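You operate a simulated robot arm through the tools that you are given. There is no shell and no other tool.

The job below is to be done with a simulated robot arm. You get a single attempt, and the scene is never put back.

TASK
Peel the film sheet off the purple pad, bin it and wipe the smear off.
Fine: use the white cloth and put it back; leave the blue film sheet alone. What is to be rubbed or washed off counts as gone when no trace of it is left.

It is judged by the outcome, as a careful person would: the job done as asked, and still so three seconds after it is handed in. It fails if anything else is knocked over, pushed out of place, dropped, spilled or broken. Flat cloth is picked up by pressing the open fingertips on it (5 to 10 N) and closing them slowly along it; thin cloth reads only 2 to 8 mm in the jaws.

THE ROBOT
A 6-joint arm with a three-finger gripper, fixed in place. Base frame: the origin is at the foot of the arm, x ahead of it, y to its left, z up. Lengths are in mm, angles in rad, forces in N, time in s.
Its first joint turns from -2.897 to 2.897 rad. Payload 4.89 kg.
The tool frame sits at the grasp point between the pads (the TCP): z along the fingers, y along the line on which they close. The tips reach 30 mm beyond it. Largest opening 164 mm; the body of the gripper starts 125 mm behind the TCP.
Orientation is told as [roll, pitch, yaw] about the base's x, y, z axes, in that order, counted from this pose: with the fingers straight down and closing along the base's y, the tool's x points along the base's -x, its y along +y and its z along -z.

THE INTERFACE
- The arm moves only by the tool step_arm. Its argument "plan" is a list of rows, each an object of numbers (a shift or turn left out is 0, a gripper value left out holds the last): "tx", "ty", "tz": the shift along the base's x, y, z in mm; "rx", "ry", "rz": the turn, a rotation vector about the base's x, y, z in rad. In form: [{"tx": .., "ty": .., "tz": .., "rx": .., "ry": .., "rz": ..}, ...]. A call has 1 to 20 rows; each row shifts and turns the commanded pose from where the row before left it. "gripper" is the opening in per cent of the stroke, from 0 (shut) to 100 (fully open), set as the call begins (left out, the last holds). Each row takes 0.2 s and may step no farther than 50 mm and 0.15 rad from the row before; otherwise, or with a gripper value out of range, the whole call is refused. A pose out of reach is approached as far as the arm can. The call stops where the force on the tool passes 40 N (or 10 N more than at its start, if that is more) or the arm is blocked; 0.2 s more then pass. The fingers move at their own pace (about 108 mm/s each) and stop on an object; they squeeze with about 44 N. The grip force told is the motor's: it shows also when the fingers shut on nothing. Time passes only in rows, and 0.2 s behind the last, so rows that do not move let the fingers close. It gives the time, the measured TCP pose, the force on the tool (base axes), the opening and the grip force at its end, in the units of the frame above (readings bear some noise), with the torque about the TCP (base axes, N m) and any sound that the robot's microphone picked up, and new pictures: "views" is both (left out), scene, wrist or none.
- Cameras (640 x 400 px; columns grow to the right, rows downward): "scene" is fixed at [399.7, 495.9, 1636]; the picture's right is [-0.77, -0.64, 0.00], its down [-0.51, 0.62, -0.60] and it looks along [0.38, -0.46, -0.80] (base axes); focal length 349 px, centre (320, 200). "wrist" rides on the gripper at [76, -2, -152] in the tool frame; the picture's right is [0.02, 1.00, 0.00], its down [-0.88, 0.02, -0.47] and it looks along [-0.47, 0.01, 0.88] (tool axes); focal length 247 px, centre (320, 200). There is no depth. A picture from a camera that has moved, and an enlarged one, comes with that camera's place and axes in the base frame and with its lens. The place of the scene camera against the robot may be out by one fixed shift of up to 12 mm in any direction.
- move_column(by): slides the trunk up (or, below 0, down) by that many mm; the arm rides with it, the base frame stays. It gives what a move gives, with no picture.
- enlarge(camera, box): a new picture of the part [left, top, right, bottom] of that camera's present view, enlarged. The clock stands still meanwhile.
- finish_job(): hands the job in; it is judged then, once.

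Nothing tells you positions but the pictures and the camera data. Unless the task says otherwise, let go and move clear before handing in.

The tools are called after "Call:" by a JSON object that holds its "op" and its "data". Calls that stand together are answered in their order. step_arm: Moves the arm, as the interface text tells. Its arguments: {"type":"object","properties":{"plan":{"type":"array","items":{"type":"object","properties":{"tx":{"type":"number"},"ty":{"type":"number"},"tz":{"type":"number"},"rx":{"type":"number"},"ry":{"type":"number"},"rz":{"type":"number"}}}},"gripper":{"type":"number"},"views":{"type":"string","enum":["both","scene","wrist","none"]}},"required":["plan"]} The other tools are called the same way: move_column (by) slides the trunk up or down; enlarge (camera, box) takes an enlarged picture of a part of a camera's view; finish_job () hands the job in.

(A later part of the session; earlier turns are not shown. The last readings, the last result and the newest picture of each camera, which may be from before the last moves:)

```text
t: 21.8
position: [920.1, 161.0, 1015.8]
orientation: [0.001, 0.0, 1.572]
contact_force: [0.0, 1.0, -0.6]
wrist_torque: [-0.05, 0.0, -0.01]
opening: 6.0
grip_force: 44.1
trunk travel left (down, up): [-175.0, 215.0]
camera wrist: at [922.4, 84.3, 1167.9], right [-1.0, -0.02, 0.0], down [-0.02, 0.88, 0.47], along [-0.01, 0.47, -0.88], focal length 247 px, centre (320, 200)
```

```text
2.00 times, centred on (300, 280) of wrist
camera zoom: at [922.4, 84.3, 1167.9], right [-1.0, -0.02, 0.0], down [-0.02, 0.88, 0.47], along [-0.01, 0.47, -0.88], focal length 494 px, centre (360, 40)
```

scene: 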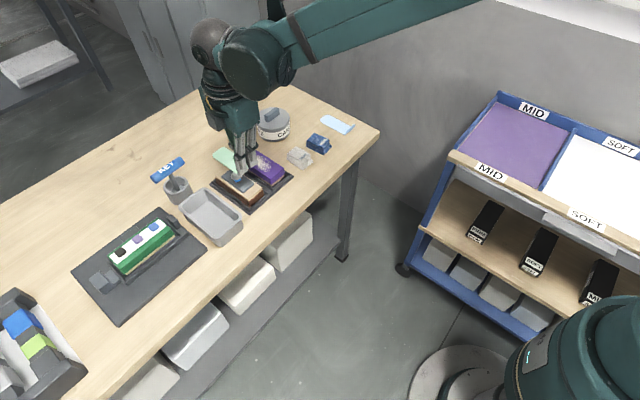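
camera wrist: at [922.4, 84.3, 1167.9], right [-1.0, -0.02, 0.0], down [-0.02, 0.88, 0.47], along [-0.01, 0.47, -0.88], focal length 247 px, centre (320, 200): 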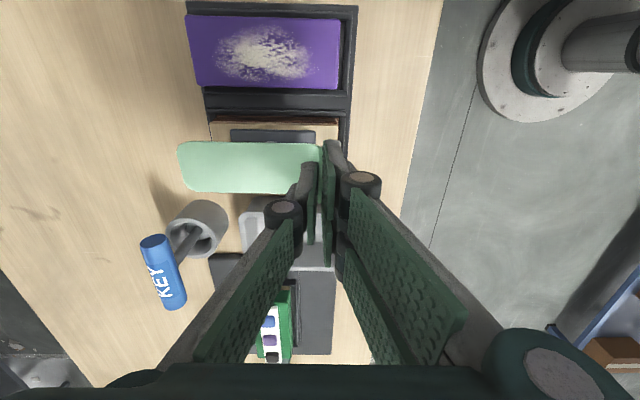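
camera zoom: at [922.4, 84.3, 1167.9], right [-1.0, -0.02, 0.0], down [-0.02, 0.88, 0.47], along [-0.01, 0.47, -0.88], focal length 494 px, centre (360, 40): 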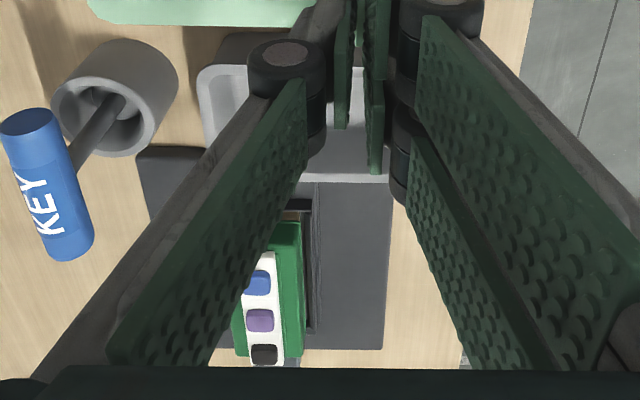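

The smear is a whitish patch in the middle of the purple pad. Next I'll carry the film over the grey bin and line it up.

Call:
{"op": "step_arm", "data": {"plan": [{"tx": -12, "ty": 40}, {"tx": -12, "ty": 40}, {"tx": -11, "ty": 40}, {}], "views": "both"}}

Call:
{"op": "enlarge", "data": {"camera": "scene", "box": [160, 150, 280, 250]}}

Call:
{"op": "enlarge", "data": {"camera": "wrist", "box": [140, 60, 400, 240]}}

```text
t: 22.8
position: [885.2, 279.7, 1010.9]
orientation: [-0.001, 0.002, 1.57]
contact_force: [-0.3, 1.5, -0.4]
wrist_torque: [-0.07, -0.01, 0.02]
opening: 6.2
grip_force: 44.4
trunk travel left (down, up): [-175.0, 215.0]
camera wrist: at [886.5, 203.9, 1164.3], right [-1.0, -0.02, 0.0], down [-0.02, 0.88, 0.47], along [-0.01, 0.47, -0.88], focal length 247 px, centre (320, 200)
```

scene: 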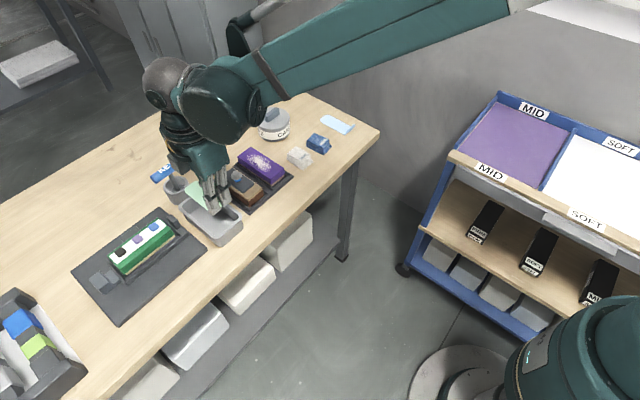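
wrist: 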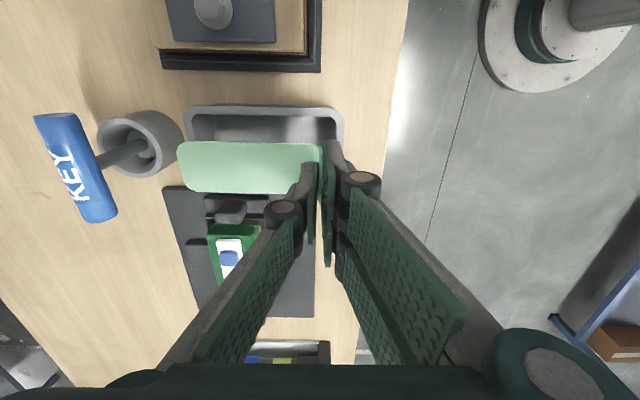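

```text
4.00 times, centred on (220, 200) of scene
camera zoom: at [399.7, 495.9, 1636.0], right [-0.77, -0.64, 0.0], down [-0.51, 0.62, -0.6], along [0.38, -0.46, -0.8], focal length 1397 px, centre (720, 200)
```

zoom: 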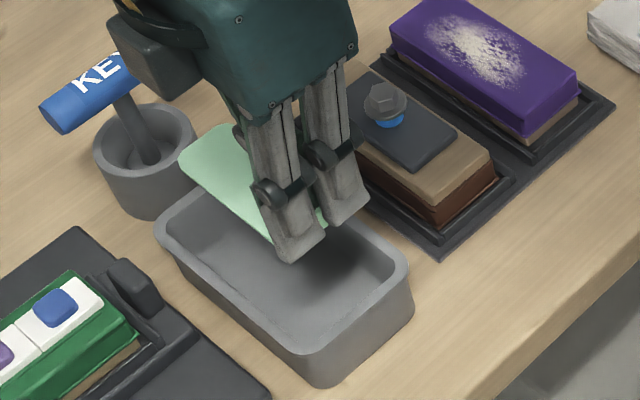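

```text
2.22 times, centred on (270, 150) of wrist
camera zoom: at [886.5, 203.9, 1164.3], right [-1.0, -0.02, 0.0], down [-0.02, 0.88, 0.47], along [-0.01, 0.47, -0.88], focal length 549 px, centre (431, 311)
```

zoom: 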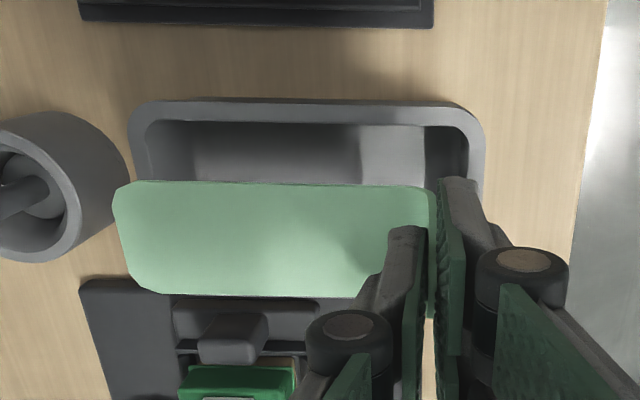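

The bin's inner opening spans about x 868–1013 and y 246–328, with its rim near z≈905. I'll centre the film over it, lower to just above the rim and check.

Call:
{"op": "step_arm", "data": {"plan": [{"tx": 8, "ty": 7}, {"tz": -20}, {"tz": -20}, {"tz": -18}, {}], "views": "both"}}

Call:
{"op": "enlarge", "data": {"camera": "scene", "box": [160, 150, 280, 250]}}

Call:
{"op": "enlarge", "data": {"camera": "wrist", "box": [140, 60, 400, 240]}}

```text
t: 24.0
position: [892.0, 286.5, 956.3]
orientation: [0.0, -0.002, 1.569]
contact_force: [0.8, -0.3, -0.1]
wrist_torque: [-0.05, 0.05, -0.01]
opening: 6.1
grip_force: 43.9
trunk travel left (down, up): [-175.0, 215.0]
camera wrist: at [893.7, 210.0, 1108.9], right [-1.0, -0.02, 0.0], down [-0.02, 0.88, 0.47], along [-0.01, 0.47, -0.88], focal length 247 px, centre (320, 200)
```

scene: 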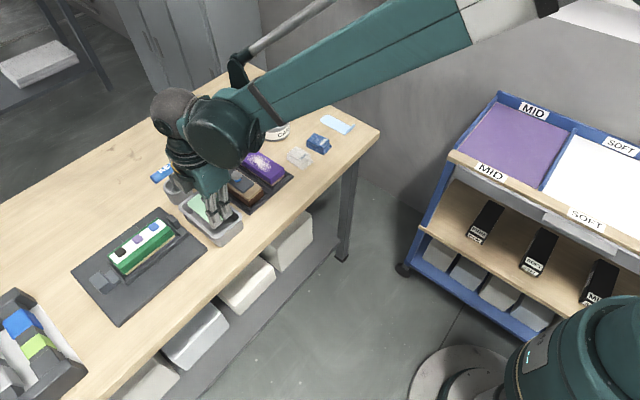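
wrist: 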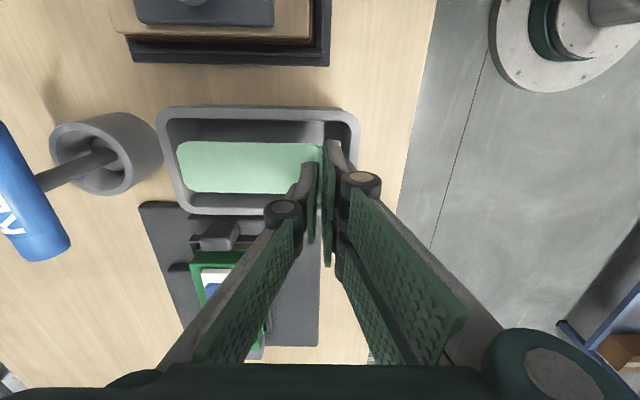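

```text
4.00 times, centred on (220, 200) of scene
camera zoom: at [399.7, 495.9, 1636.0], right [-0.77, -0.64, 0.0], down [-0.51, 0.62, -0.6], along [0.38, -0.46, -0.8], focal length 1397 px, centre (720, 200)
```

zoom: 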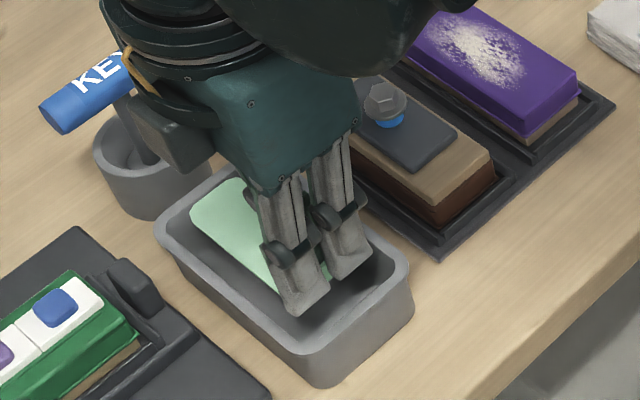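

```text
2.22 times, centred on (270, 150) of wrist
camera zoom: at [893.7, 210.0, 1108.9], right [-1.0, -0.02, 0.0], down [-0.02, 0.88, 0.47], along [-0.01, 0.47, -0.88], focal length 549 px, centre (431, 311)
```

zoom: 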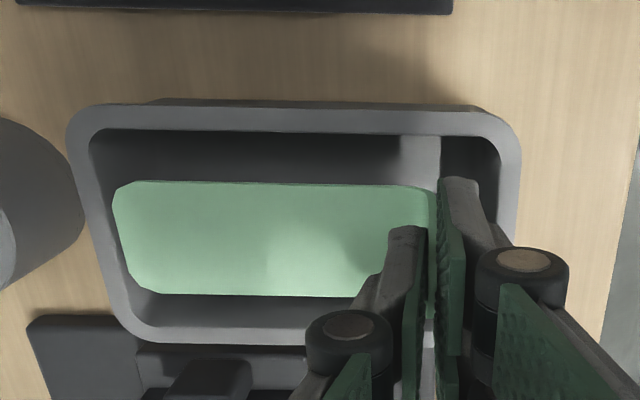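

The film sits inside the bin's opening with clearance on all sides. I'll lower it a bit into the bin and release.

Call:
{"op": "step_arm", "data": {"plan": [{"tz": -8}, {"tz": -8}, {"tz": -8}, {"tz": -6}, {}], "views": "wrist"}}

Call:
{"op": "enlarge", "data": {"camera": "wrist", "box": [140, 60, 400, 240]}}

Call:
{"op": "enlarge", "data": {"camera": "scene", "box": [160, 150, 280, 250]}}

```text
t: 25.2
position: [892.8, 285.9, 927.3]
orientation: [0.001, 0.001, 1.568]
contact_force: [0.4, -0.1, -0.9]
wrist_torque: [0.02, 0.01, -0.01]
opening: 6.1
grip_force: 44.0
trunk travel left (down, up): [-175.0, 215.0]
camera wrist: at [894.3, 210.4, 1080.0], right [-1.0, -0.02, 0.0], down [-0.02, 0.88, 0.47], along [-0.01, 0.47, -0.88], focal length 247 px, centre (320, 200)
```

wrist: 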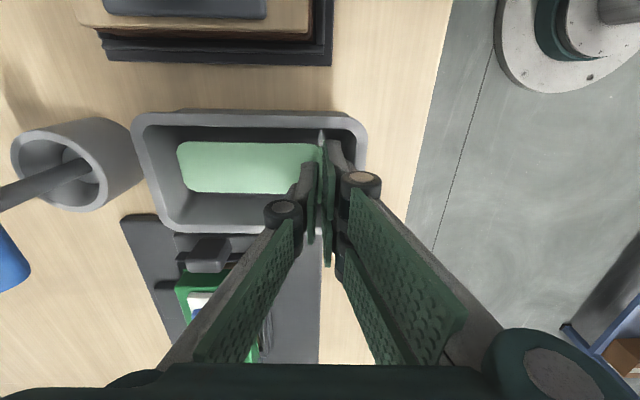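

```text
2.22 times, centred on (270, 150) of wrist
camera zoom: at [894.3, 210.4, 1080.0], right [-1.0, -0.02, 0.0], down [-0.02, 0.88, 0.47], along [-0.01, 0.47, -0.88], focal length 549 px, centre (431, 311)
```

zoom: 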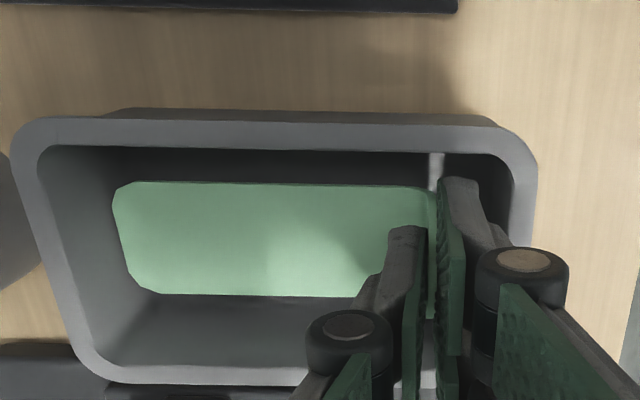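

```text
4.00 times, centred on (220, 200) of scene
camera zoom: at [399.7, 495.9, 1636.0], right [-0.77, -0.64, 0.0], down [-0.51, 0.62, -0.6], along [0.38, -0.46, -0.8], focal length 1397 px, centre (720, 200)
```

zoom: 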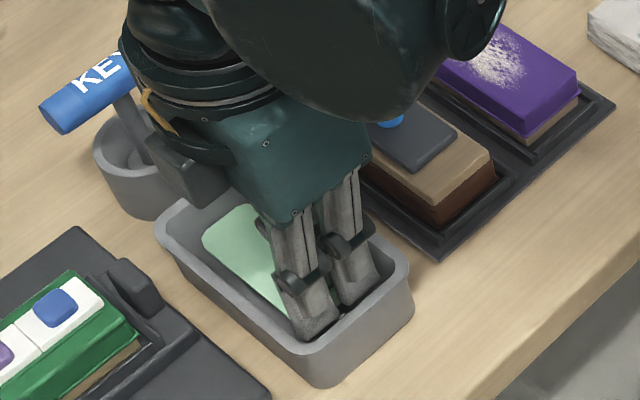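

The film is inside the bin. Releasing with a small opening so the fingers don't touch the bin walls.

Call:
{"op": "step_arm", "data": {"plan": [{}, {}, {}], "gripper": 10, "views": "wrist"}}

Call:
{"op": "enlarge", "data": {"camera": "wrist", "box": [140, 60, 400, 240]}}

```text
t: 26.0
position: [893.4, 287.4, 926.5]
orientation: [0.001, 0.0, 1.569]
contact_force: [-0.2, 1.0, 0.2]
wrist_torque: [-0.04, 0.02, 0.02]
opening: 16.2
grip_force: 0.0
trunk travel left (down, up): [-175.0, 215.0]
camera wrist: at [894.2, 210.4, 1080.1], right [-1.0, -0.02, 0.0], down [-0.02, 0.88, 0.47], along [-0.01, 0.47, -0.88], focal length 247 px, centre (320, 200)
```

wrist: 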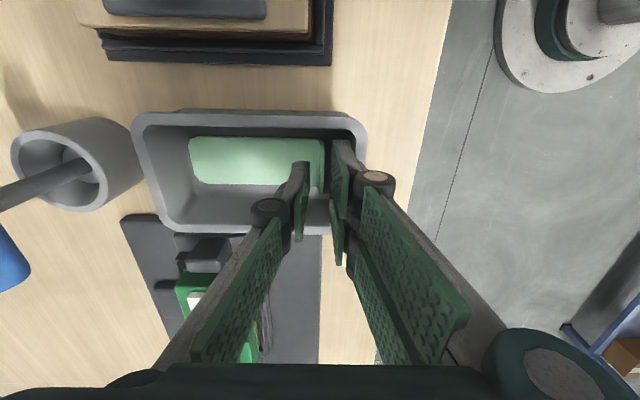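

```text
2.22 times, centred on (270, 150) of wrist
camera zoom: at [894.2, 210.4, 1080.1], right [-1.0, -0.02, 0.0], down [-0.02, 0.88, 0.47], along [-0.01, 0.47, -0.88], focal length 549 px, centre (431, 311)
```

zoom: 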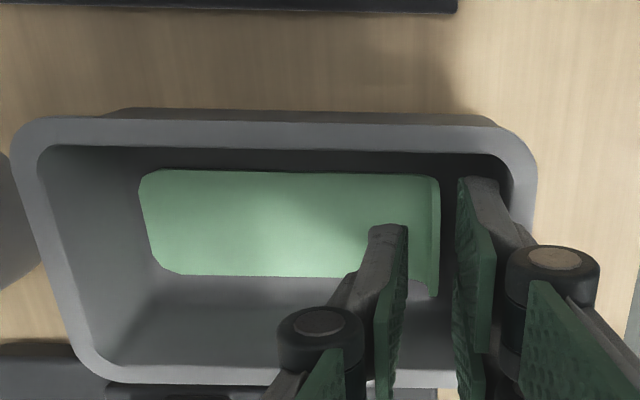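

The film is lying on the bin floor. I'll rise straight out, turn back to yaw 0 and move to the white cloth.

Call:
{"op": "step_arm", "data": {"plan": [{"tz": 15}, {"tz": 20}, {"tz": 25}, {"tz": 25}, {"ty": -40, "rz": -0.15}, {"ty": -40, "rz": -0.15}, {"ty": -40, "rz": -0.15}, {"ty": -40, "rz": -0.15}, {"ty": -40, "rz": -0.15, "tx": -5}, {"ty": -40, "rz": -0.15, "tx": -5}, {"ty": -40, "rz": -0.15, "tx": -5}, {"ty": -35, "rz": -0.15, "tx": -5}, {"rz": -0.15, "tx": -5}, {"rz": -0.15, "tx": -5}, {"rz": -0.0708}, {}], "views": "both"}}

Call:
{"op": "enlarge", "data": {"camera": "wrist", "box": [220, 120, 460, 300]}}

Call:
{"op": "enlarge", "data": {"camera": "scene", "box": [170, 120, 330, 240]}}

```text
t: 29.4
position: [863.1, -29.2, 1013.4]
orientation: [0.0, 0.0, -0.003]
contact_force: [-0.1, 0.5, -0.2]
wrist_torque: [-0.02, -0.01, 0.0]
opening: 16.5
grip_force: 0.1
trunk travel left (down, up): [-175.0, 215.0]
camera wrist: at [785.9, -30.5, 1165.0], right [-0.02, 1.0, 0.0], down [0.88, 0.02, 0.47], along [0.47, 0.01, -0.88], focal length 247 px, centre (320, 200)
```

scene: 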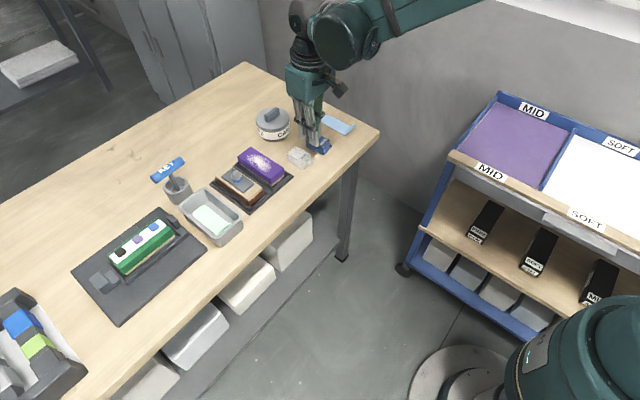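
wrist: 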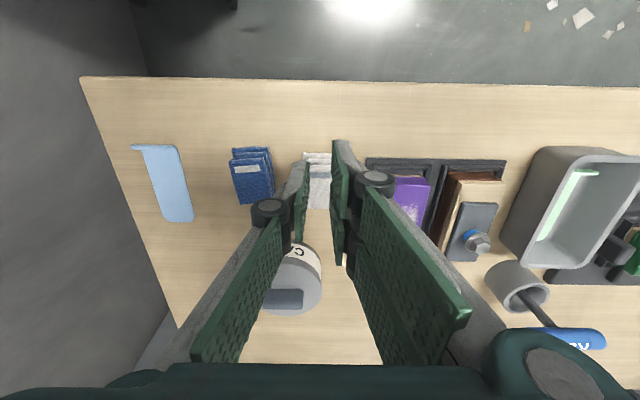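

```text
2.22 times, centred on (340, 210) of wrist
camera zoom: at [785.9, -30.5, 1165.0], right [-0.02, 1.0, 0.0], down [0.88, 0.02, 0.47], along [0.47, 0.01, -0.88], focal length 549 px, centre (276, 178)
```

zoom: 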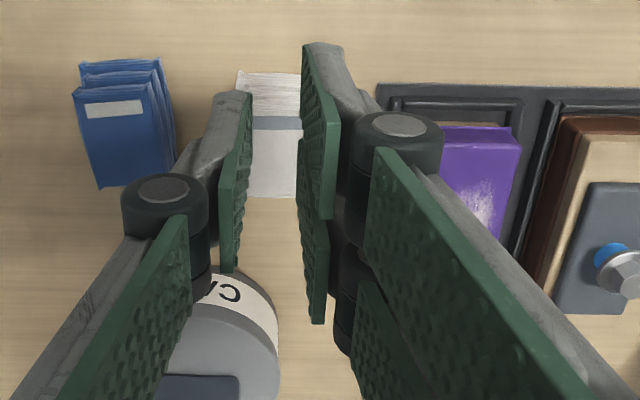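

```text
3.33 times, centred on (250, 180) of scene
camera zoom: at [399.7, 495.9, 1636.0], right [-0.77, -0.64, 0.0], down [-0.51, 0.62, -0.6], along [0.38, -0.46, -0.8], focal length 1164 px, centre (553, 267)
```

zoom: 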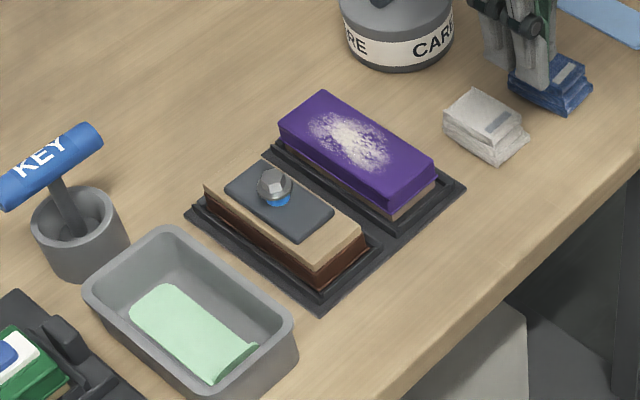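

Call:
{"op": "step_arm", "data": {"plan": [{"tx": 10}, {}, {}], "gripper": 40, "views": "wrist"}}

Call:
{"op": "enlarge", "data": {"camera": "wrist", "box": [220, 100, 460, 280]}}

```text
t: 30.2
position: [873.0, -27.8, 1012.6]
orientation: [0.0, 0.0, 0.0]
contact_force: [-0.4, 0.4, -0.3]
wrist_torque: [0.01, -0.01, 0.02]
opening: 65.6
grip_force: 0.0
trunk travel left (down, up): [-175.0, 215.0]
camera wrist: at [796.9, -29.8, 1165.5], right [-0.02, 1.0, 0.0], down [0.88, 0.02, 0.47], along [0.47, 0.01, -0.88], focal length 247 px, centre (320, 200)
```

wrist: 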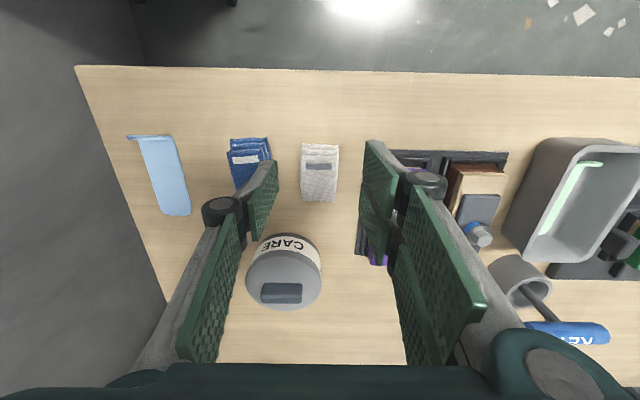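

```text
2.22 times, centred on (340, 190) of wrist
camera zoom: at [796.9, -29.8, 1165.5], right [-0.02, 1.0, 0.0], down [0.88, 0.02, 0.47], along [0.47, 0.01, -0.88], focal length 549 px, centre (276, 222)
```

zoom: 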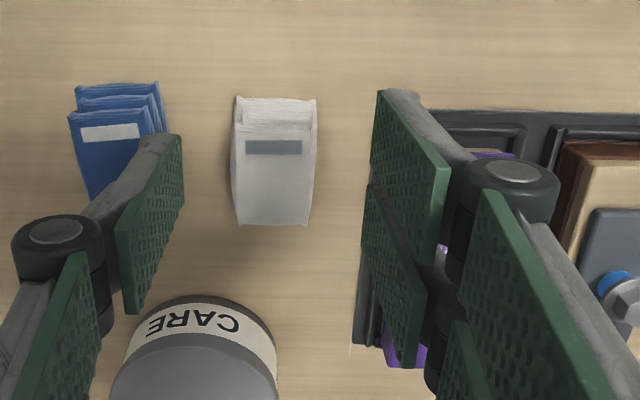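

The white cloth is centred at about (918, -28) with its top at z≈885. I'll come down straddling it along y, first partway to check alignment.

Call:
{"op": "step_arm", "data": {"plan": [{"tx": 22.5, "ty": -0.5}, {"tx": 22.5, "tz": -10}, {"tz": -25}, {"tz": -25}, {"tz": -20}, {}], "views": "both"}}

Call:
{"op": "enlarge", "data": {"camera": "wrist", "box": [220, 80, 420, 240]}}

Call:
{"op": "enlarge", "data": {"camera": "scene", "box": [250, 110, 350, 190]}}

```text
t: 31.6
position: [917.9, -27.5, 930.1]
orientation: [0.0, 0.002, 0.001]
contact_force: [0.7, -1.3, -1.3]
wrist_torque: [0.0, 0.05, 0.02]
opening: 65.4
grip_force: 0.0
trunk travel left (down, up): [-175.0, 215.0]
camera wrist: at [842.0, -29.4, 1082.1], right [-0.02, 1.0, 0.0], down [0.88, 0.02, 0.47], along [0.47, 0.01, -0.88], focal length 247 px, centre (320, 200)
```

scene: 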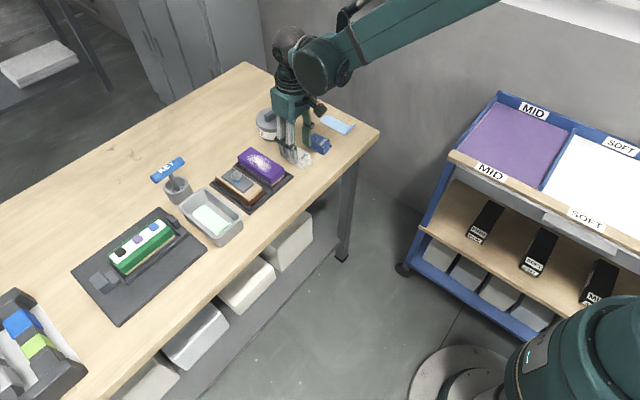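
wrist: 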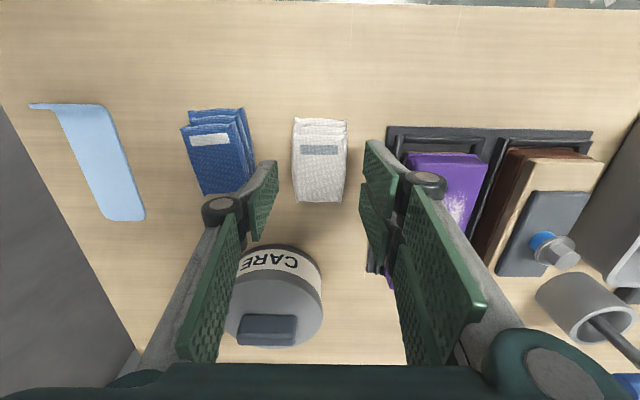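

```text
2.50 times, centred on (320, 160) of wrist
camera zoom: at [842.0, -29.4, 1082.1], right [-0.02, 1.0, 0.0], down [0.88, 0.02, 0.47], along [0.47, 0.01, -0.88], focal length 617 px, centre (320, 300)
```

zoom: 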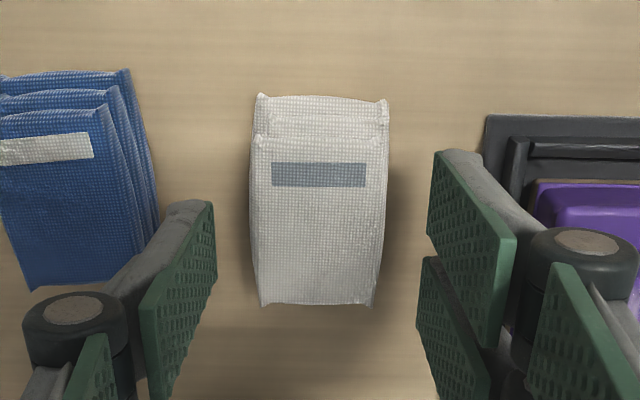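

```text
5.00 times, centred on (300, 150) of scene
camera zoom: at [399.7, 495.9, 1636.0], right [-0.77, -0.64, 0.0], down [-0.51, 0.62, -0.6], along [0.38, -0.46, -0.8], focal length 1746 px, centre (420, 450)
```

zoom: 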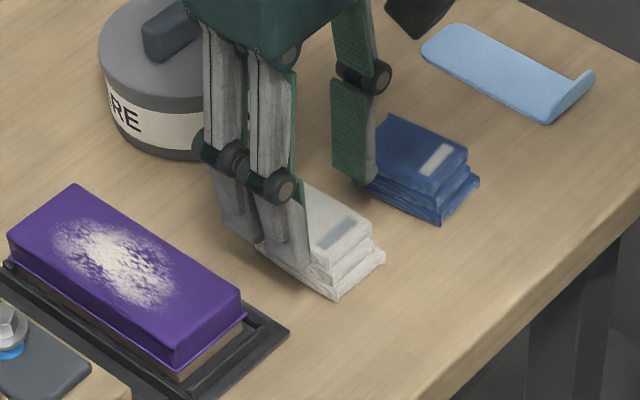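

Alignment is good. I'll descend beside the cloth in small steps, watching the force for table contact.

Call:
{"op": "step_arm", "data": {"plan": [{"tz": -10}, {"tz": -10}, {"tz": -8}, {}], "gripper": 36, "views": "none"}}

Call:
{"op": "step_arm", "data": {"plan": [{"tz": -3}, {"tz": -3}, {}], "views": "both"}}

Call:
{"op": "enlarge", "data": {"camera": "scene", "box": [250, 110, 350, 190]}}

Call:
{"op": "enlarge", "data": {"camera": "wrist", "box": [220, 80, 420, 240]}}

```text
t: 32.6
position: [918.1, -27.4, 902.7]
orientation: [0.0, -0.001, -0.001]
contact_force: [-1.0, 0.1, 0.1]
wrist_torque: [0.0, 0.0, -0.03]
opening: 58.9
grip_force: 0.0
trunk travel left (down, up): [-175.0, 215.0]
```

```text
t: 33.4
position: [917.2, -29.4, 896.6]
orientation: [0.0, 0.0, 0.0]
contact_force: [0.3, -0.2, 0.0]
wrist_torque: [0.0, 0.01, -0.04]
opening: 58.9
grip_force: 0.2
trunk travel left (down, up): [-175.0, 215.0]
camera wrist: at [841.7, -29.9, 1049.4], right [-0.02, 1.0, 0.0], down [0.88, 0.02, 0.47], along [0.47, 0.01, -0.88], focal length 247 px, centre (320, 200)
```

scene: 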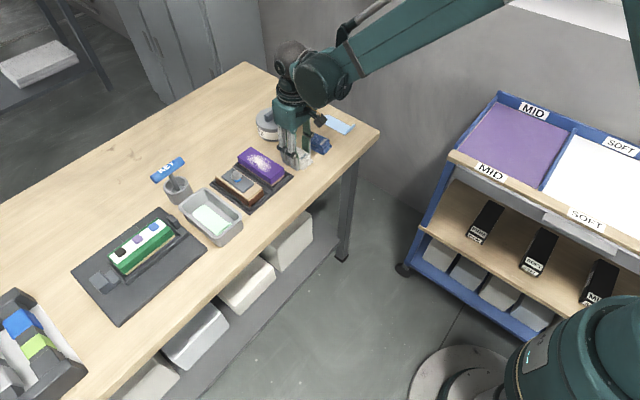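
wrist: 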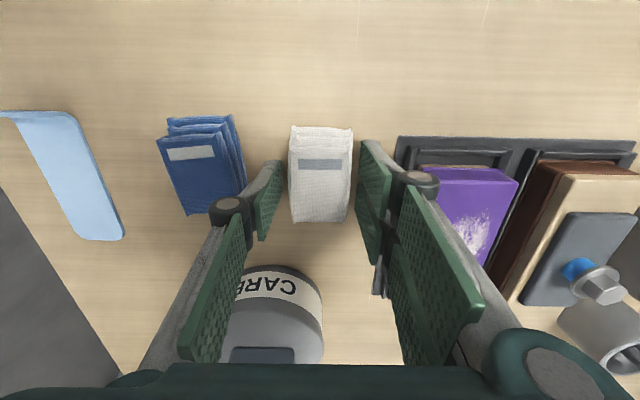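

```text
5.00 times, centred on (300, 150) of scene
camera zoom: at [399.7, 495.9, 1636.0], right [-0.77, -0.64, 0.0], down [-0.51, 0.62, -0.6], along [0.38, -0.46, -0.8], focal length 1746 px, centre (420, 450)
```

zoom: 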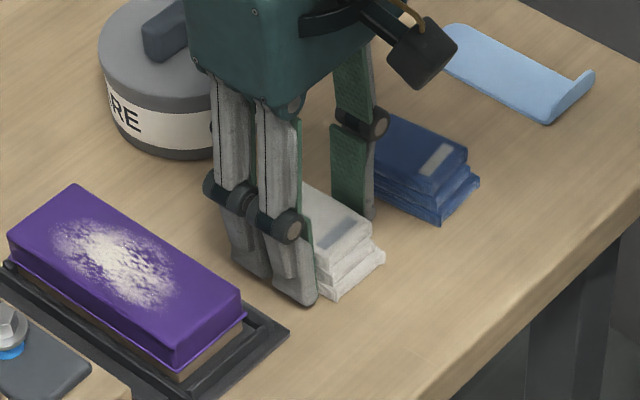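

```text
2.50 times, centred on (320, 160) of wrist
camera zoom: at [841.7, -29.9, 1049.4], right [-0.02, 1.0, 0.0], down [0.88, 0.02, 0.47], along [0.47, 0.01, -0.88], focal length 617 px, centre (320, 300)
```

zoom: 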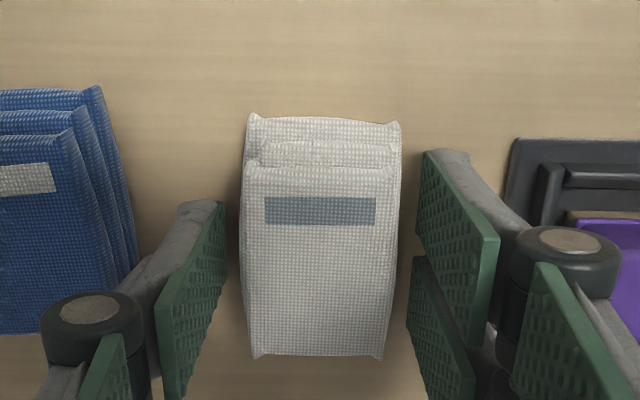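

The tips are about 10 mm above the table beside the cloth, which is a good gripping height. Closing now.

Call:
{"op": "step_arm", "data": {"plan": [{}, {}, {}], "gripper": 20, "views": "wrist"}}

Call:
{"op": "enlarge", "data": {"camera": "wrist", "box": [220, 80, 420, 240]}}

```text
t: 34.2
position: [917.7, -29.1, 896.0]
orientation: [-0.001, 0.0, 0.001]
contact_force: [-0.7, 0.2, 0.7]
wrist_torque: [-0.05, 0.0, -0.03]
opening: 48.8
grip_force: 43.8
trunk travel left (down, up): [-175.0, 215.0]
camera wrist: at [841.7, -29.9, 1049.5], right [-0.02, 1.0, 0.0], down [0.88, 0.02, 0.47], along [0.47, 0.01, -0.88], focal length 247 px, centre (320, 200)
```

wrist: 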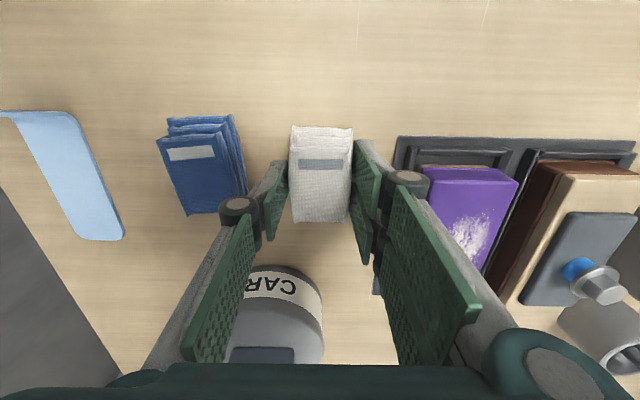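

```text
2.50 times, centred on (320, 160) of wrist
camera zoom: at [841.7, -29.9, 1049.5], right [-0.02, 1.0, 0.0], down [0.88, 0.02, 0.47], along [0.47, 0.01, -0.88], focal length 617 px, centre (320, 300)
```

zoom: 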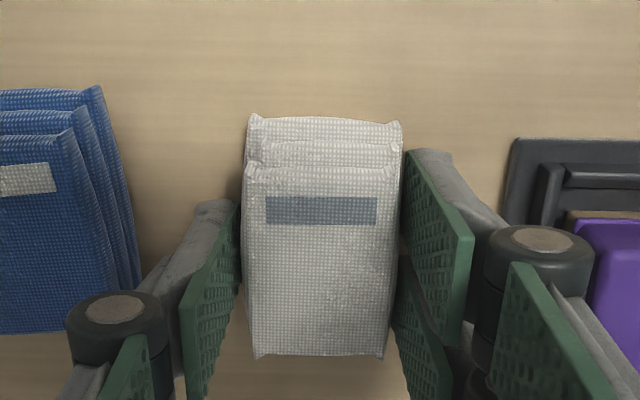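

The cloth is held firmly at 48.8 mm wide, and its home pose is TCP (917.5, -29, 896.3). I'll lift it and carry it over the pad.

Call:
{"op": "step_arm", "data": {"plan": [{"tz": 5}, {"tz": 15}, {"tz": 25}, {"tz": 30}, {"tz": 20}, {}], "views": "both"}}

Call:
{"op": "enlarge", "data": {"camera": "scene", "box": [220, 90, 340, 190]}}

Call:
{"op": "enlarge", "data": {"camera": "wrist", "box": [220, 80, 420, 240]}}

```text
t: 35.6
position: [915.3, -29.8, 992.5]
orientation: [0.0, 0.001, 0.0]
contact_force: [-0.3, -0.1, -0.4]
wrist_torque: [0.0, -0.06, -0.01]
opening: 48.7
grip_force: 43.9
trunk travel left (down, up): [-175.0, 215.0]
camera wrist: at [838.9, -32.4, 1145.2], right [-0.02, 1.0, 0.0], down [0.88, 0.02, 0.47], along [0.47, 0.01, -0.88], focal length 247 px, centre (320, 200)
```

scene: 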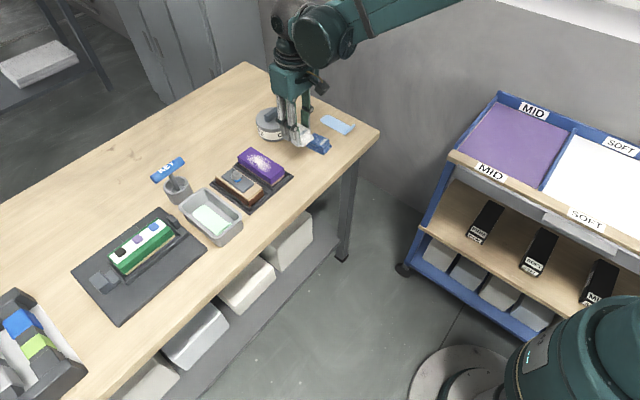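
wrist: 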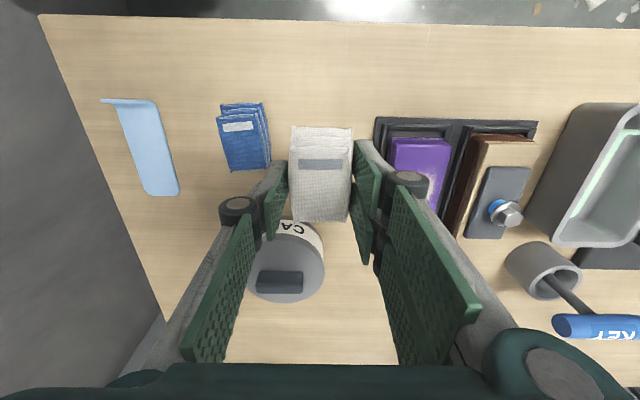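

```text
4.00 times, centred on (280, 140) of scene
camera zoom: at [399.7, 495.9, 1636.0], right [-0.77, -0.64, 0.0], down [-0.51, 0.62, -0.6], along [0.38, -0.46, -0.8], focal length 1397 px, centre (480, 440)
```

zoom: 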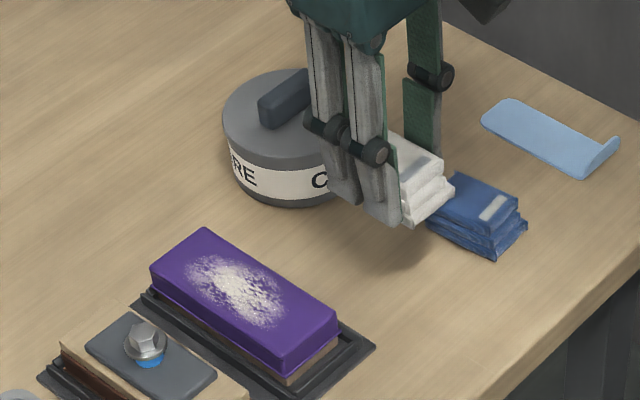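

```text
2.50 times, centred on (320, 160) of wrist
camera zoom: at [838.9, -32.4, 1145.2], right [-0.02, 1.0, 0.0], down [0.88, 0.02, 0.47], along [0.47, 0.01, -0.88], focal length 617 px, centre (320, 300)
```

zoom: 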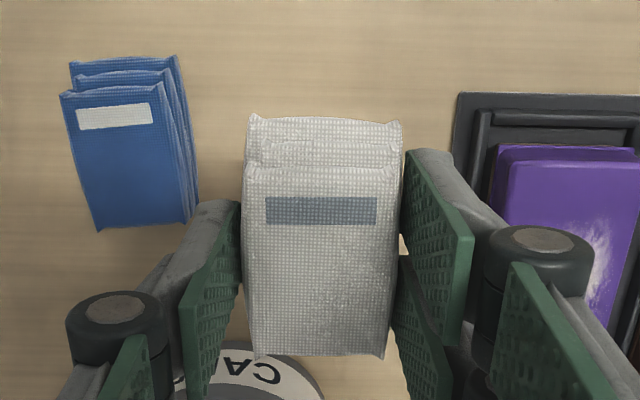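

The cloth lifts cleanly as one block. Moving it over the pad, then lowering until it touches.

Call:
{"op": "step_arm", "data": {"plan": [{"tx": 5, "ty": 35}, {"tx": 10, "ty": 35}, {"tx": 10, "ty": 34.5}, {"tz": -15}, {"tz": -12}, {}], "views": "both"}}

Call:
{"op": "enlarge", "data": {"camera": "scene", "box": [220, 100, 320, 190]}}

Call:
{"op": "enlarge", "data": {"camera": "wrist", "box": [220, 80, 420, 240]}}

```text
t: 37.0
position: [942.5, 75.7, 964.6]
orientation: [0.001, -0.001, 0.0]
contact_force: [-0.3, -0.4, -0.8]
wrist_torque: [-0.02, 0.0, -0.02]
opening: 48.9
grip_force: 44.1
trunk travel left (down, up): [-175.0, 215.0]
camera wrist: at [865.1, 73.9, 1117.7], right [-0.02, 1.0, 0.0], down [0.88, 0.02, 0.47], along [0.47, 0.01, -0.88], focal length 247 px, centre (320, 200)
```

scene: 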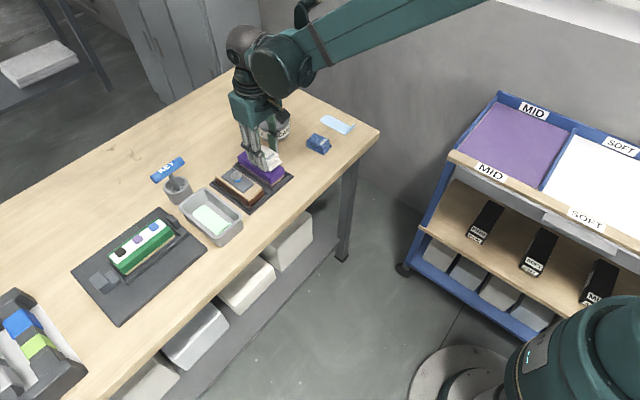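
wrist: 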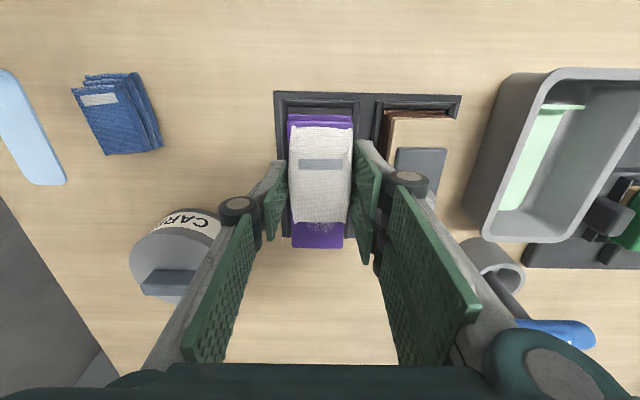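

```text
4.44 times, centred on (270, 145) of scene
camera zoom: at [399.7, 495.9, 1636.0], right [-0.77, -0.64, 0.0], down [-0.51, 0.62, -0.6], along [0.38, -0.46, -0.8], focal length 1552 px, centre (542, 444)
```

zoom: 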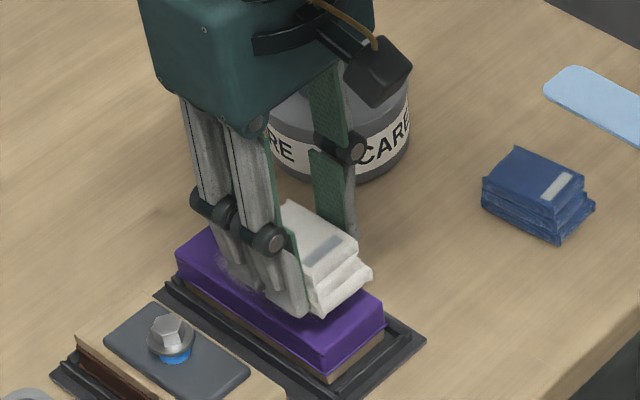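

```text
2.50 times, centred on (320, 160) of wrist
camera zoom: at [865.1, 73.9, 1117.7], right [-0.02, 1.0, 0.0], down [0.88, 0.02, 0.47], along [0.47, 0.01, -0.88], focal length 617 px, centre (320, 300)
```

zoom: 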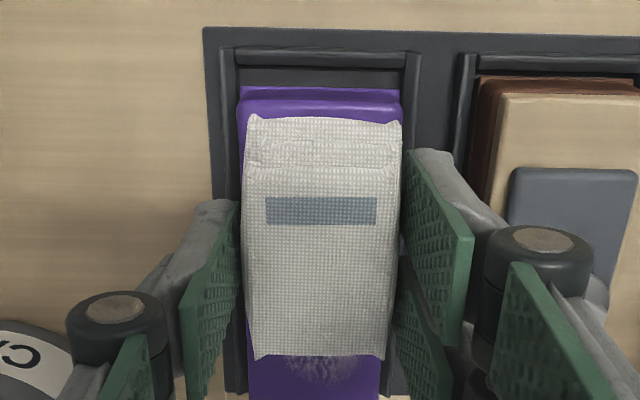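

The cloth is aligned over the pad. Lowering gently to find contact.

Call:
{"op": "step_arm", "data": {"plan": [{"tz": -6}, {"tz": -4}, {}], "views": "none"}}

Call:
{"op": "step_arm", "data": {"plan": [{"tz": -2}, {}], "views": "none"}}

Call:
{"op": "step_arm", "data": {"plan": [{"tz": -2}, {}], "views": "none"}}

```text
t: 37.8
position: [941.1, 75.5, 955.7]
orientation: [0.0, 0.0, -0.001]
contact_force: [0.6, 0.3, 0.1]
wrist_torque: [-0.01, -0.03, 0.01]
opening: 48.7
grip_force: 44.5
trunk travel left (down, up): [-175.0, 215.0]
```

```text
t: 38.4
position: [941.7, 76.9, 954.8]
orientation: [0.001, 0.001, -0.001]
contact_force: [0.4, 0.5, -0.5]
wrist_torque: [0.01, -0.03, -0.03]
opening: 48.9
grip_force: 44.2
trunk travel left (down, up): [-175.0, 215.0]
```

```text
t: 39.0
position: [942.8, 76.3, 951.6]
orientation: [0.0, -0.001, -0.001]
contact_force: [-0.6, -0.2, 0.1]
wrist_torque: [-0.03, -0.03, -0.03]
opening: 49.0
grip_force: 43.7
trunk travel left (down, up): [-175.0, 215.0]
```

Call:
{"op": "step_arm", "data": {"plan": [{"tz": -2}, {}], "views": "none"}}

Call:
{"op": "step_arm", "data": {"plan": [{"tz": -1.5}, {}], "views": "none"}}

Call:
{"op": "step_arm", "data": {"plan": [{"tz": -1}, {}], "views": "none"}}

```text
t: 39.6
position: [942.5, 77.3, 949.5]
orientation: [0.0, 0.0, 0.0]
contact_force: [-0.1, 0.1, -0.6]
wrist_torque: [0.02, 0.03, 0.03]
opening: 49.0
grip_force: 44.1
trunk travel left (down, up): [-175.0, 215.0]
```

```text
t: 40.2
position: [942.4, 77.0, 948.7]
orientation: [-0.001, -0.001, -0.001]
contact_force: [-0.3, -0.6, -0.6]
wrist_torque: [0.0, 0.0, -0.01]
opening: 49.1
grip_force: 43.8
trunk travel left (down, up): [-175.0, 215.0]
```

```text
t: 40.8
position: [943.0, 77.1, 947.9]
orientation: [-0.001, -0.001, 0.001]
contact_force: [-0.7, -0.5, 0.6]
wrist_torque: [0.04, 0.0, 0.02]
opening: 48.8
grip_force: 43.6
trunk travel left (down, up): [-175.0, 215.0]
```

Call:
{"op": "step_arm", "data": {"plan": [{"tz": -1}, {}], "views": "none"}}

Call:
{"op": "step_arm", "data": {"plan": [{"tz": -1}, {}], "views": "none"}}

Call:
{"op": "step_arm", "data": {"plan": [{"tz": -1}, {}], "views": "scene"}}

Call:
{"op": "enlarge", "data": {"camera": "scene", "box": [230, 120, 310, 190]}}

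```text
t: 41.4
position: [943.4, 76.7, 946.8]
orientation: [-0.002, 0.0, 0.0]
contact_force: [1.4, -1.0, -1.2]
wrist_torque: [0.0, 0.03, -0.01]
opening: 49.1
grip_force: 44.2
trunk travel left (down, up): [-175.0, 215.0]
```

```text
t: 42.0
position: [944.0, 76.2, 943.9]
orientation: [0.0, 0.0, 0.0]
contact_force: [0.5, -0.6, -0.9]
wrist_torque: [0.04, 0.01, -0.01]
opening: 49.1
grip_force: 44.2
trunk travel left (down, up): [-175.0, 215.0]
```

```text
t: 42.6
position: [943.4, 77.0, 943.4]
orientation: [0.0, 0.0, 0.0]
contact_force: [-0.2, 0.0, 0.5]
wrist_torque: [-0.01, 0.0, -0.01]
opening: 49.0
grip_force: 44.1
trunk travel left (down, up): [-175.0, 215.0]
```

scene: 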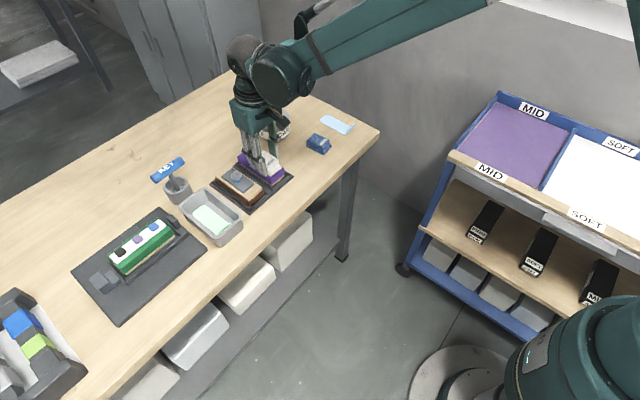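

```text
5.71 times, centred on (270, 155) of scene
camera zoom: at [399.7, 495.9, 1636.0], right [-0.77, -0.64, 0.0], down [-0.51, 0.62, -0.6], along [0.38, -0.46, -0.8], focal length 1996 px, centre (606, 457)
```

zoom: 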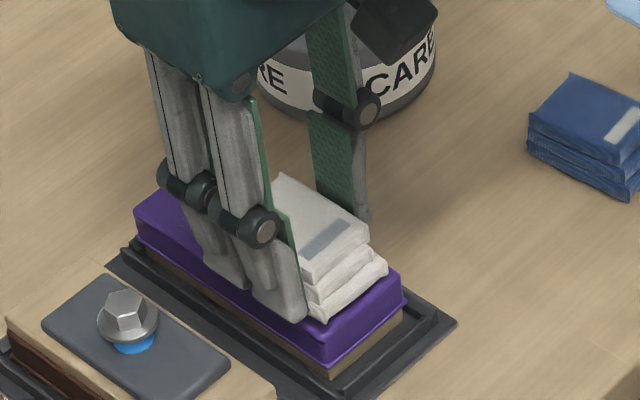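

Call:
{"op": "step_arm", "data": {"plan": [{"tz": -1}, {}], "views": "none"}}

Call:
{"op": "step_arm", "data": {"plan": [{"tz": -1}, {}], "views": "none"}}

Call:
{"op": "step_arm", "data": {"plan": [{"tz": -1}, {}], "views": "none"}}

```text
t: 43.2
position: [942.5, 76.5, 942.3]
orientation: [0.001, 0.0, 0.0]
contact_force: [-0.1, -0.5, -0.6]
wrist_torque: [-0.01, 0.01, 0.02]
opening: 48.8
grip_force: 44.1
trunk travel left (down, up): [-175.0, 215.0]
```

```text
t: 43.8
position: [942.7, 75.6, 941.5]
orientation: [0.0, -0.001, 0.0]
contact_force: [-0.7, 0.1, -0.9]
wrist_torque: [0.02, -0.02, -0.01]
opening: 48.9
grip_force: 44.7
trunk travel left (down, up): [-175.0, 215.0]
```

```text
t: 44.4
position: [942.5, 74.5, 939.5]
orientation: [0.001, -0.001, 0.0]
contact_force: [-0.6, -0.2, -0.2]
wrist_torque: [0.01, -0.01, 0.02]
opening: 48.8
grip_force: 44.1
trunk travel left (down, up): [-175.0, 215.0]
```

Call:
{"op": "step_arm", "data": {"plan": [{"tz": -1}, {}], "views": "none"}}

Call:
{"op": "step_arm", "data": {"plan": [{"tz": -1}, {}], "views": "none"}}

Call:
{"op": "step_arm", "data": {"plan": [{"tz": -1}, {}], "views": "both"}}

Call:
{"op": "enlarge", "data": {"camera": "scene", "box": [235, 130, 300, 185]}}

```text
t: 45.0
position: [942.7, 76.2, 939.1]
orientation: [0.001, 0.0, -0.001]
contact_force: [0.2, 0.2, -0.3]
wrist_torque: [0.0, 0.02, -0.02]
opening: 48.8
grip_force: 44.2
trunk travel left (down, up): [-175.0, 215.0]
```

```text
t: 45.6
position: [942.3, 75.2, 939.4]
orientation: [0.0, 0.0, 0.0]
contact_force: [0.2, -0.2, -0.3]
wrist_torque: [0.03, -0.01, 0.0]
opening: 49.1
grip_force: 43.7
trunk travel left (down, up): [-175.0, 215.0]
```

```text
t: 46.2
position: [941.4, 76.2, 938.6]
orientation: [0.001, -0.001, -0.001]
contact_force: [2.2, -2.0, 6.7]
wrist_torque: [-0.01, 0.03, -0.01]
opening: 48.8
grip_force: 43.7
trunk travel left (down, up): [-175.0, 215.0]
camera wrist: at [865.4, 74.0, 1091.4], right [-0.02, 1.0, 0.0], down [0.88, 0.02, 0.47], along [0.47, 0.01, -0.88], focal length 247 px, centre (320, 200)
```

scene: 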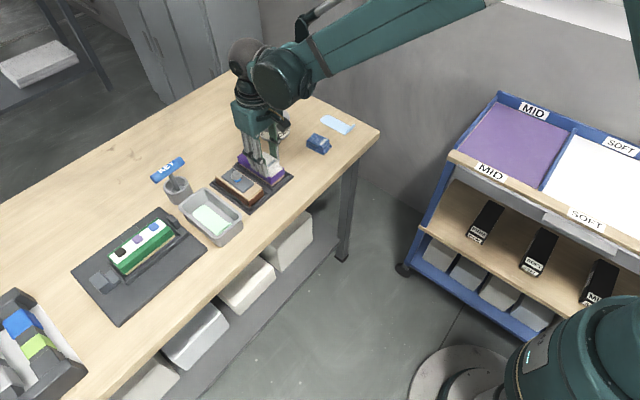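
wrist: 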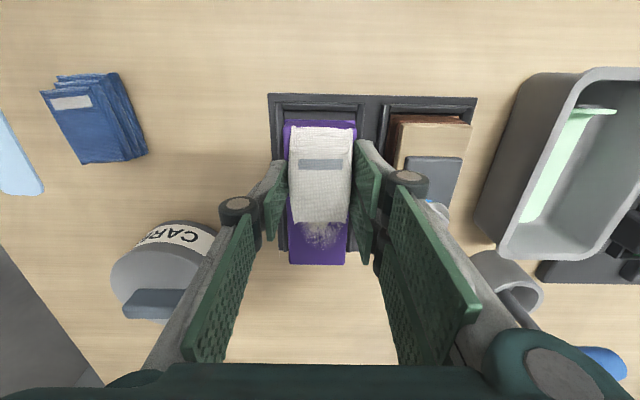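

```text
7.27 times, centred on (268, 158) of scene
camera zoom: at [399.7, 495.9, 1636.0], right [-0.77, -0.64, 0.0], down [-0.51, 0.62, -0.6], along [0.38, -0.46, -0.8], focal length 2540 px, centre (702, 509)
```

zoom: 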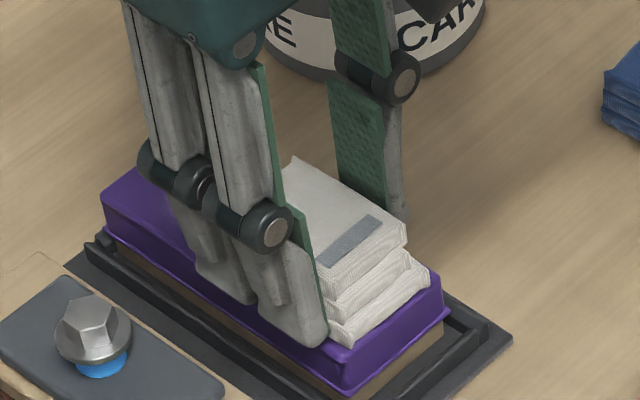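

Contact was found at z≈938.6 with about 7 N. I'll start wiping along x and watch force and reach.

Call:
{"op": "step_arm", "data": {"plan": [{"tx": 8}, {"tx": 8}, {"tx": 8}, {}], "views": "none"}}

Call:
{"op": "step_arm", "data": {"plan": [{"tx": 8}, {"tx": 8}, {"tx": 8}, {}], "views": "both"}}

Call:
{"op": "enlarge", "data": {"camera": "scene", "box": [235, 130, 300, 185]}}

Call:
{"op": "enlarge", "data": {"camera": "wrist", "box": [220, 60, 420, 240]}}

```text
t: 47.2
position: [965.8, 75.4, 936.5]
orientation: [0.0, 0.001, 0.0]
contact_force: [-7.1, 1.8, 15.1]
wrist_torque: [0.14, 0.36, 0.02]
opening: 48.9
grip_force: 44.0
trunk travel left (down, up): [-175.0, 215.0]
```

```text
t: 48.2
position: [988.4, 75.3, 938.4]
orientation: [0.001, -0.002, 0.001]
contact_force: [-10.3, 0.5, 26.7]
wrist_torque: [0.08, 0.5, 0.02]
opening: 48.9
grip_force: 43.8
trunk travel left (down, up): [-175.0, 215.0]
camera wrist: at [912.9, 73.6, 1091.0], right [-0.02, 1.0, 0.0], down [0.88, 0.02, 0.47], along [0.47, 0.01, -0.88], focal length 247 px, centre (320, 200)
```

scene: 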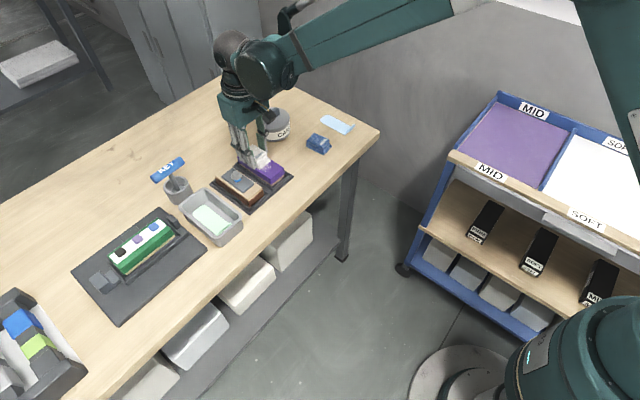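
wrist: 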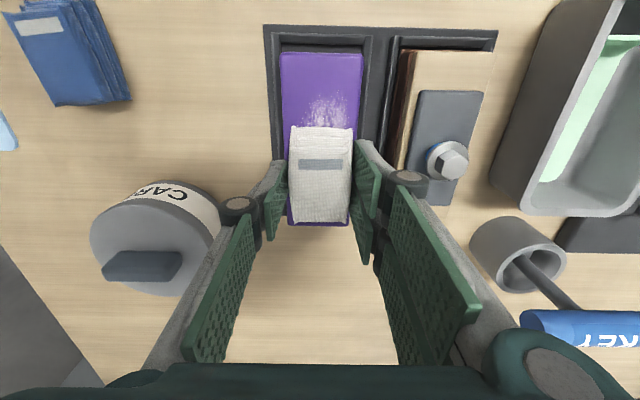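

```text
7.27 times, centred on (268, 158) of scene
camera zoom: at [399.7, 495.9, 1636.0], right [-0.77, -0.64, 0.0], down [-0.51, 0.62, -0.6], along [0.38, -0.46, -0.8], focal length 2540 px, centre (702, 509)
```

zoom: 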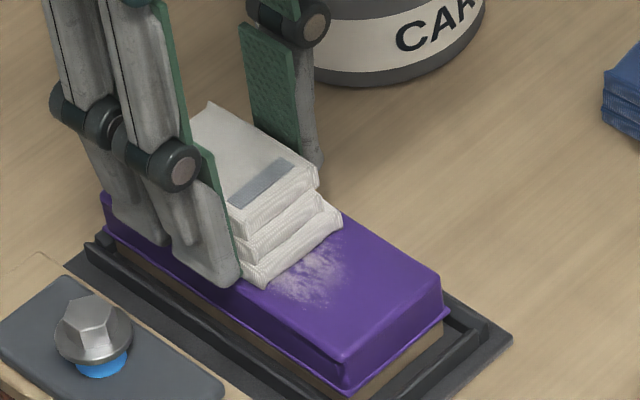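

```text
2.22 times, centred on (320, 150) of wrist
camera zoom: at [912.9, 73.6, 1091.0], right [-0.02, 1.0, 0.0], down [0.88, 0.02, 0.47], along [0.47, 0.01, -0.88], focal length 549 px, centre (320, 311)
```

zoom: 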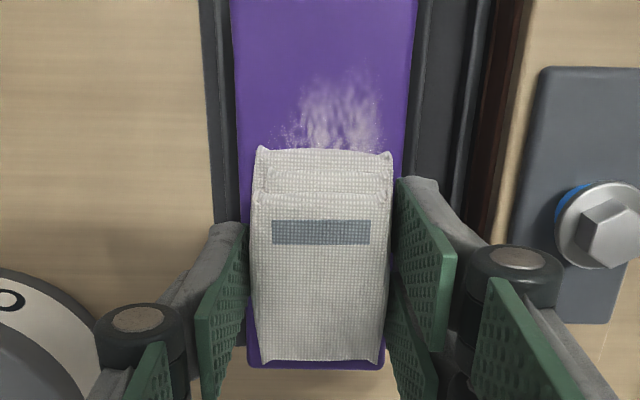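

The arm reaches far enough, and the smear is fading where the cloth has passed. Pressing has risen to 27 N, so I'll ease up slightly and stroke back and forth.

Call:
{"op": "step_arm", "data": {"plan": [{"tz": 1.2}, {"tx": -8}, {"tx": -8}, {"tx": -8}, {"tx": -8}, {"tx": -8}, {"tx": -8}, {"tx": -8}, {"tx": -8}, {}], "views": "none"}}

```text
t: 50.4
position: [927.0, 77.1, 938.3]
orientation: [0.0, 0.001, -0.001]
contact_force: [-0.9, 0.1, 1.4]
wrist_torque: [0.02, -0.02, 0.0]
opening: 49.3
grip_force: 43.7
trunk travel left (down, up): [-175.0, 215.0]
```

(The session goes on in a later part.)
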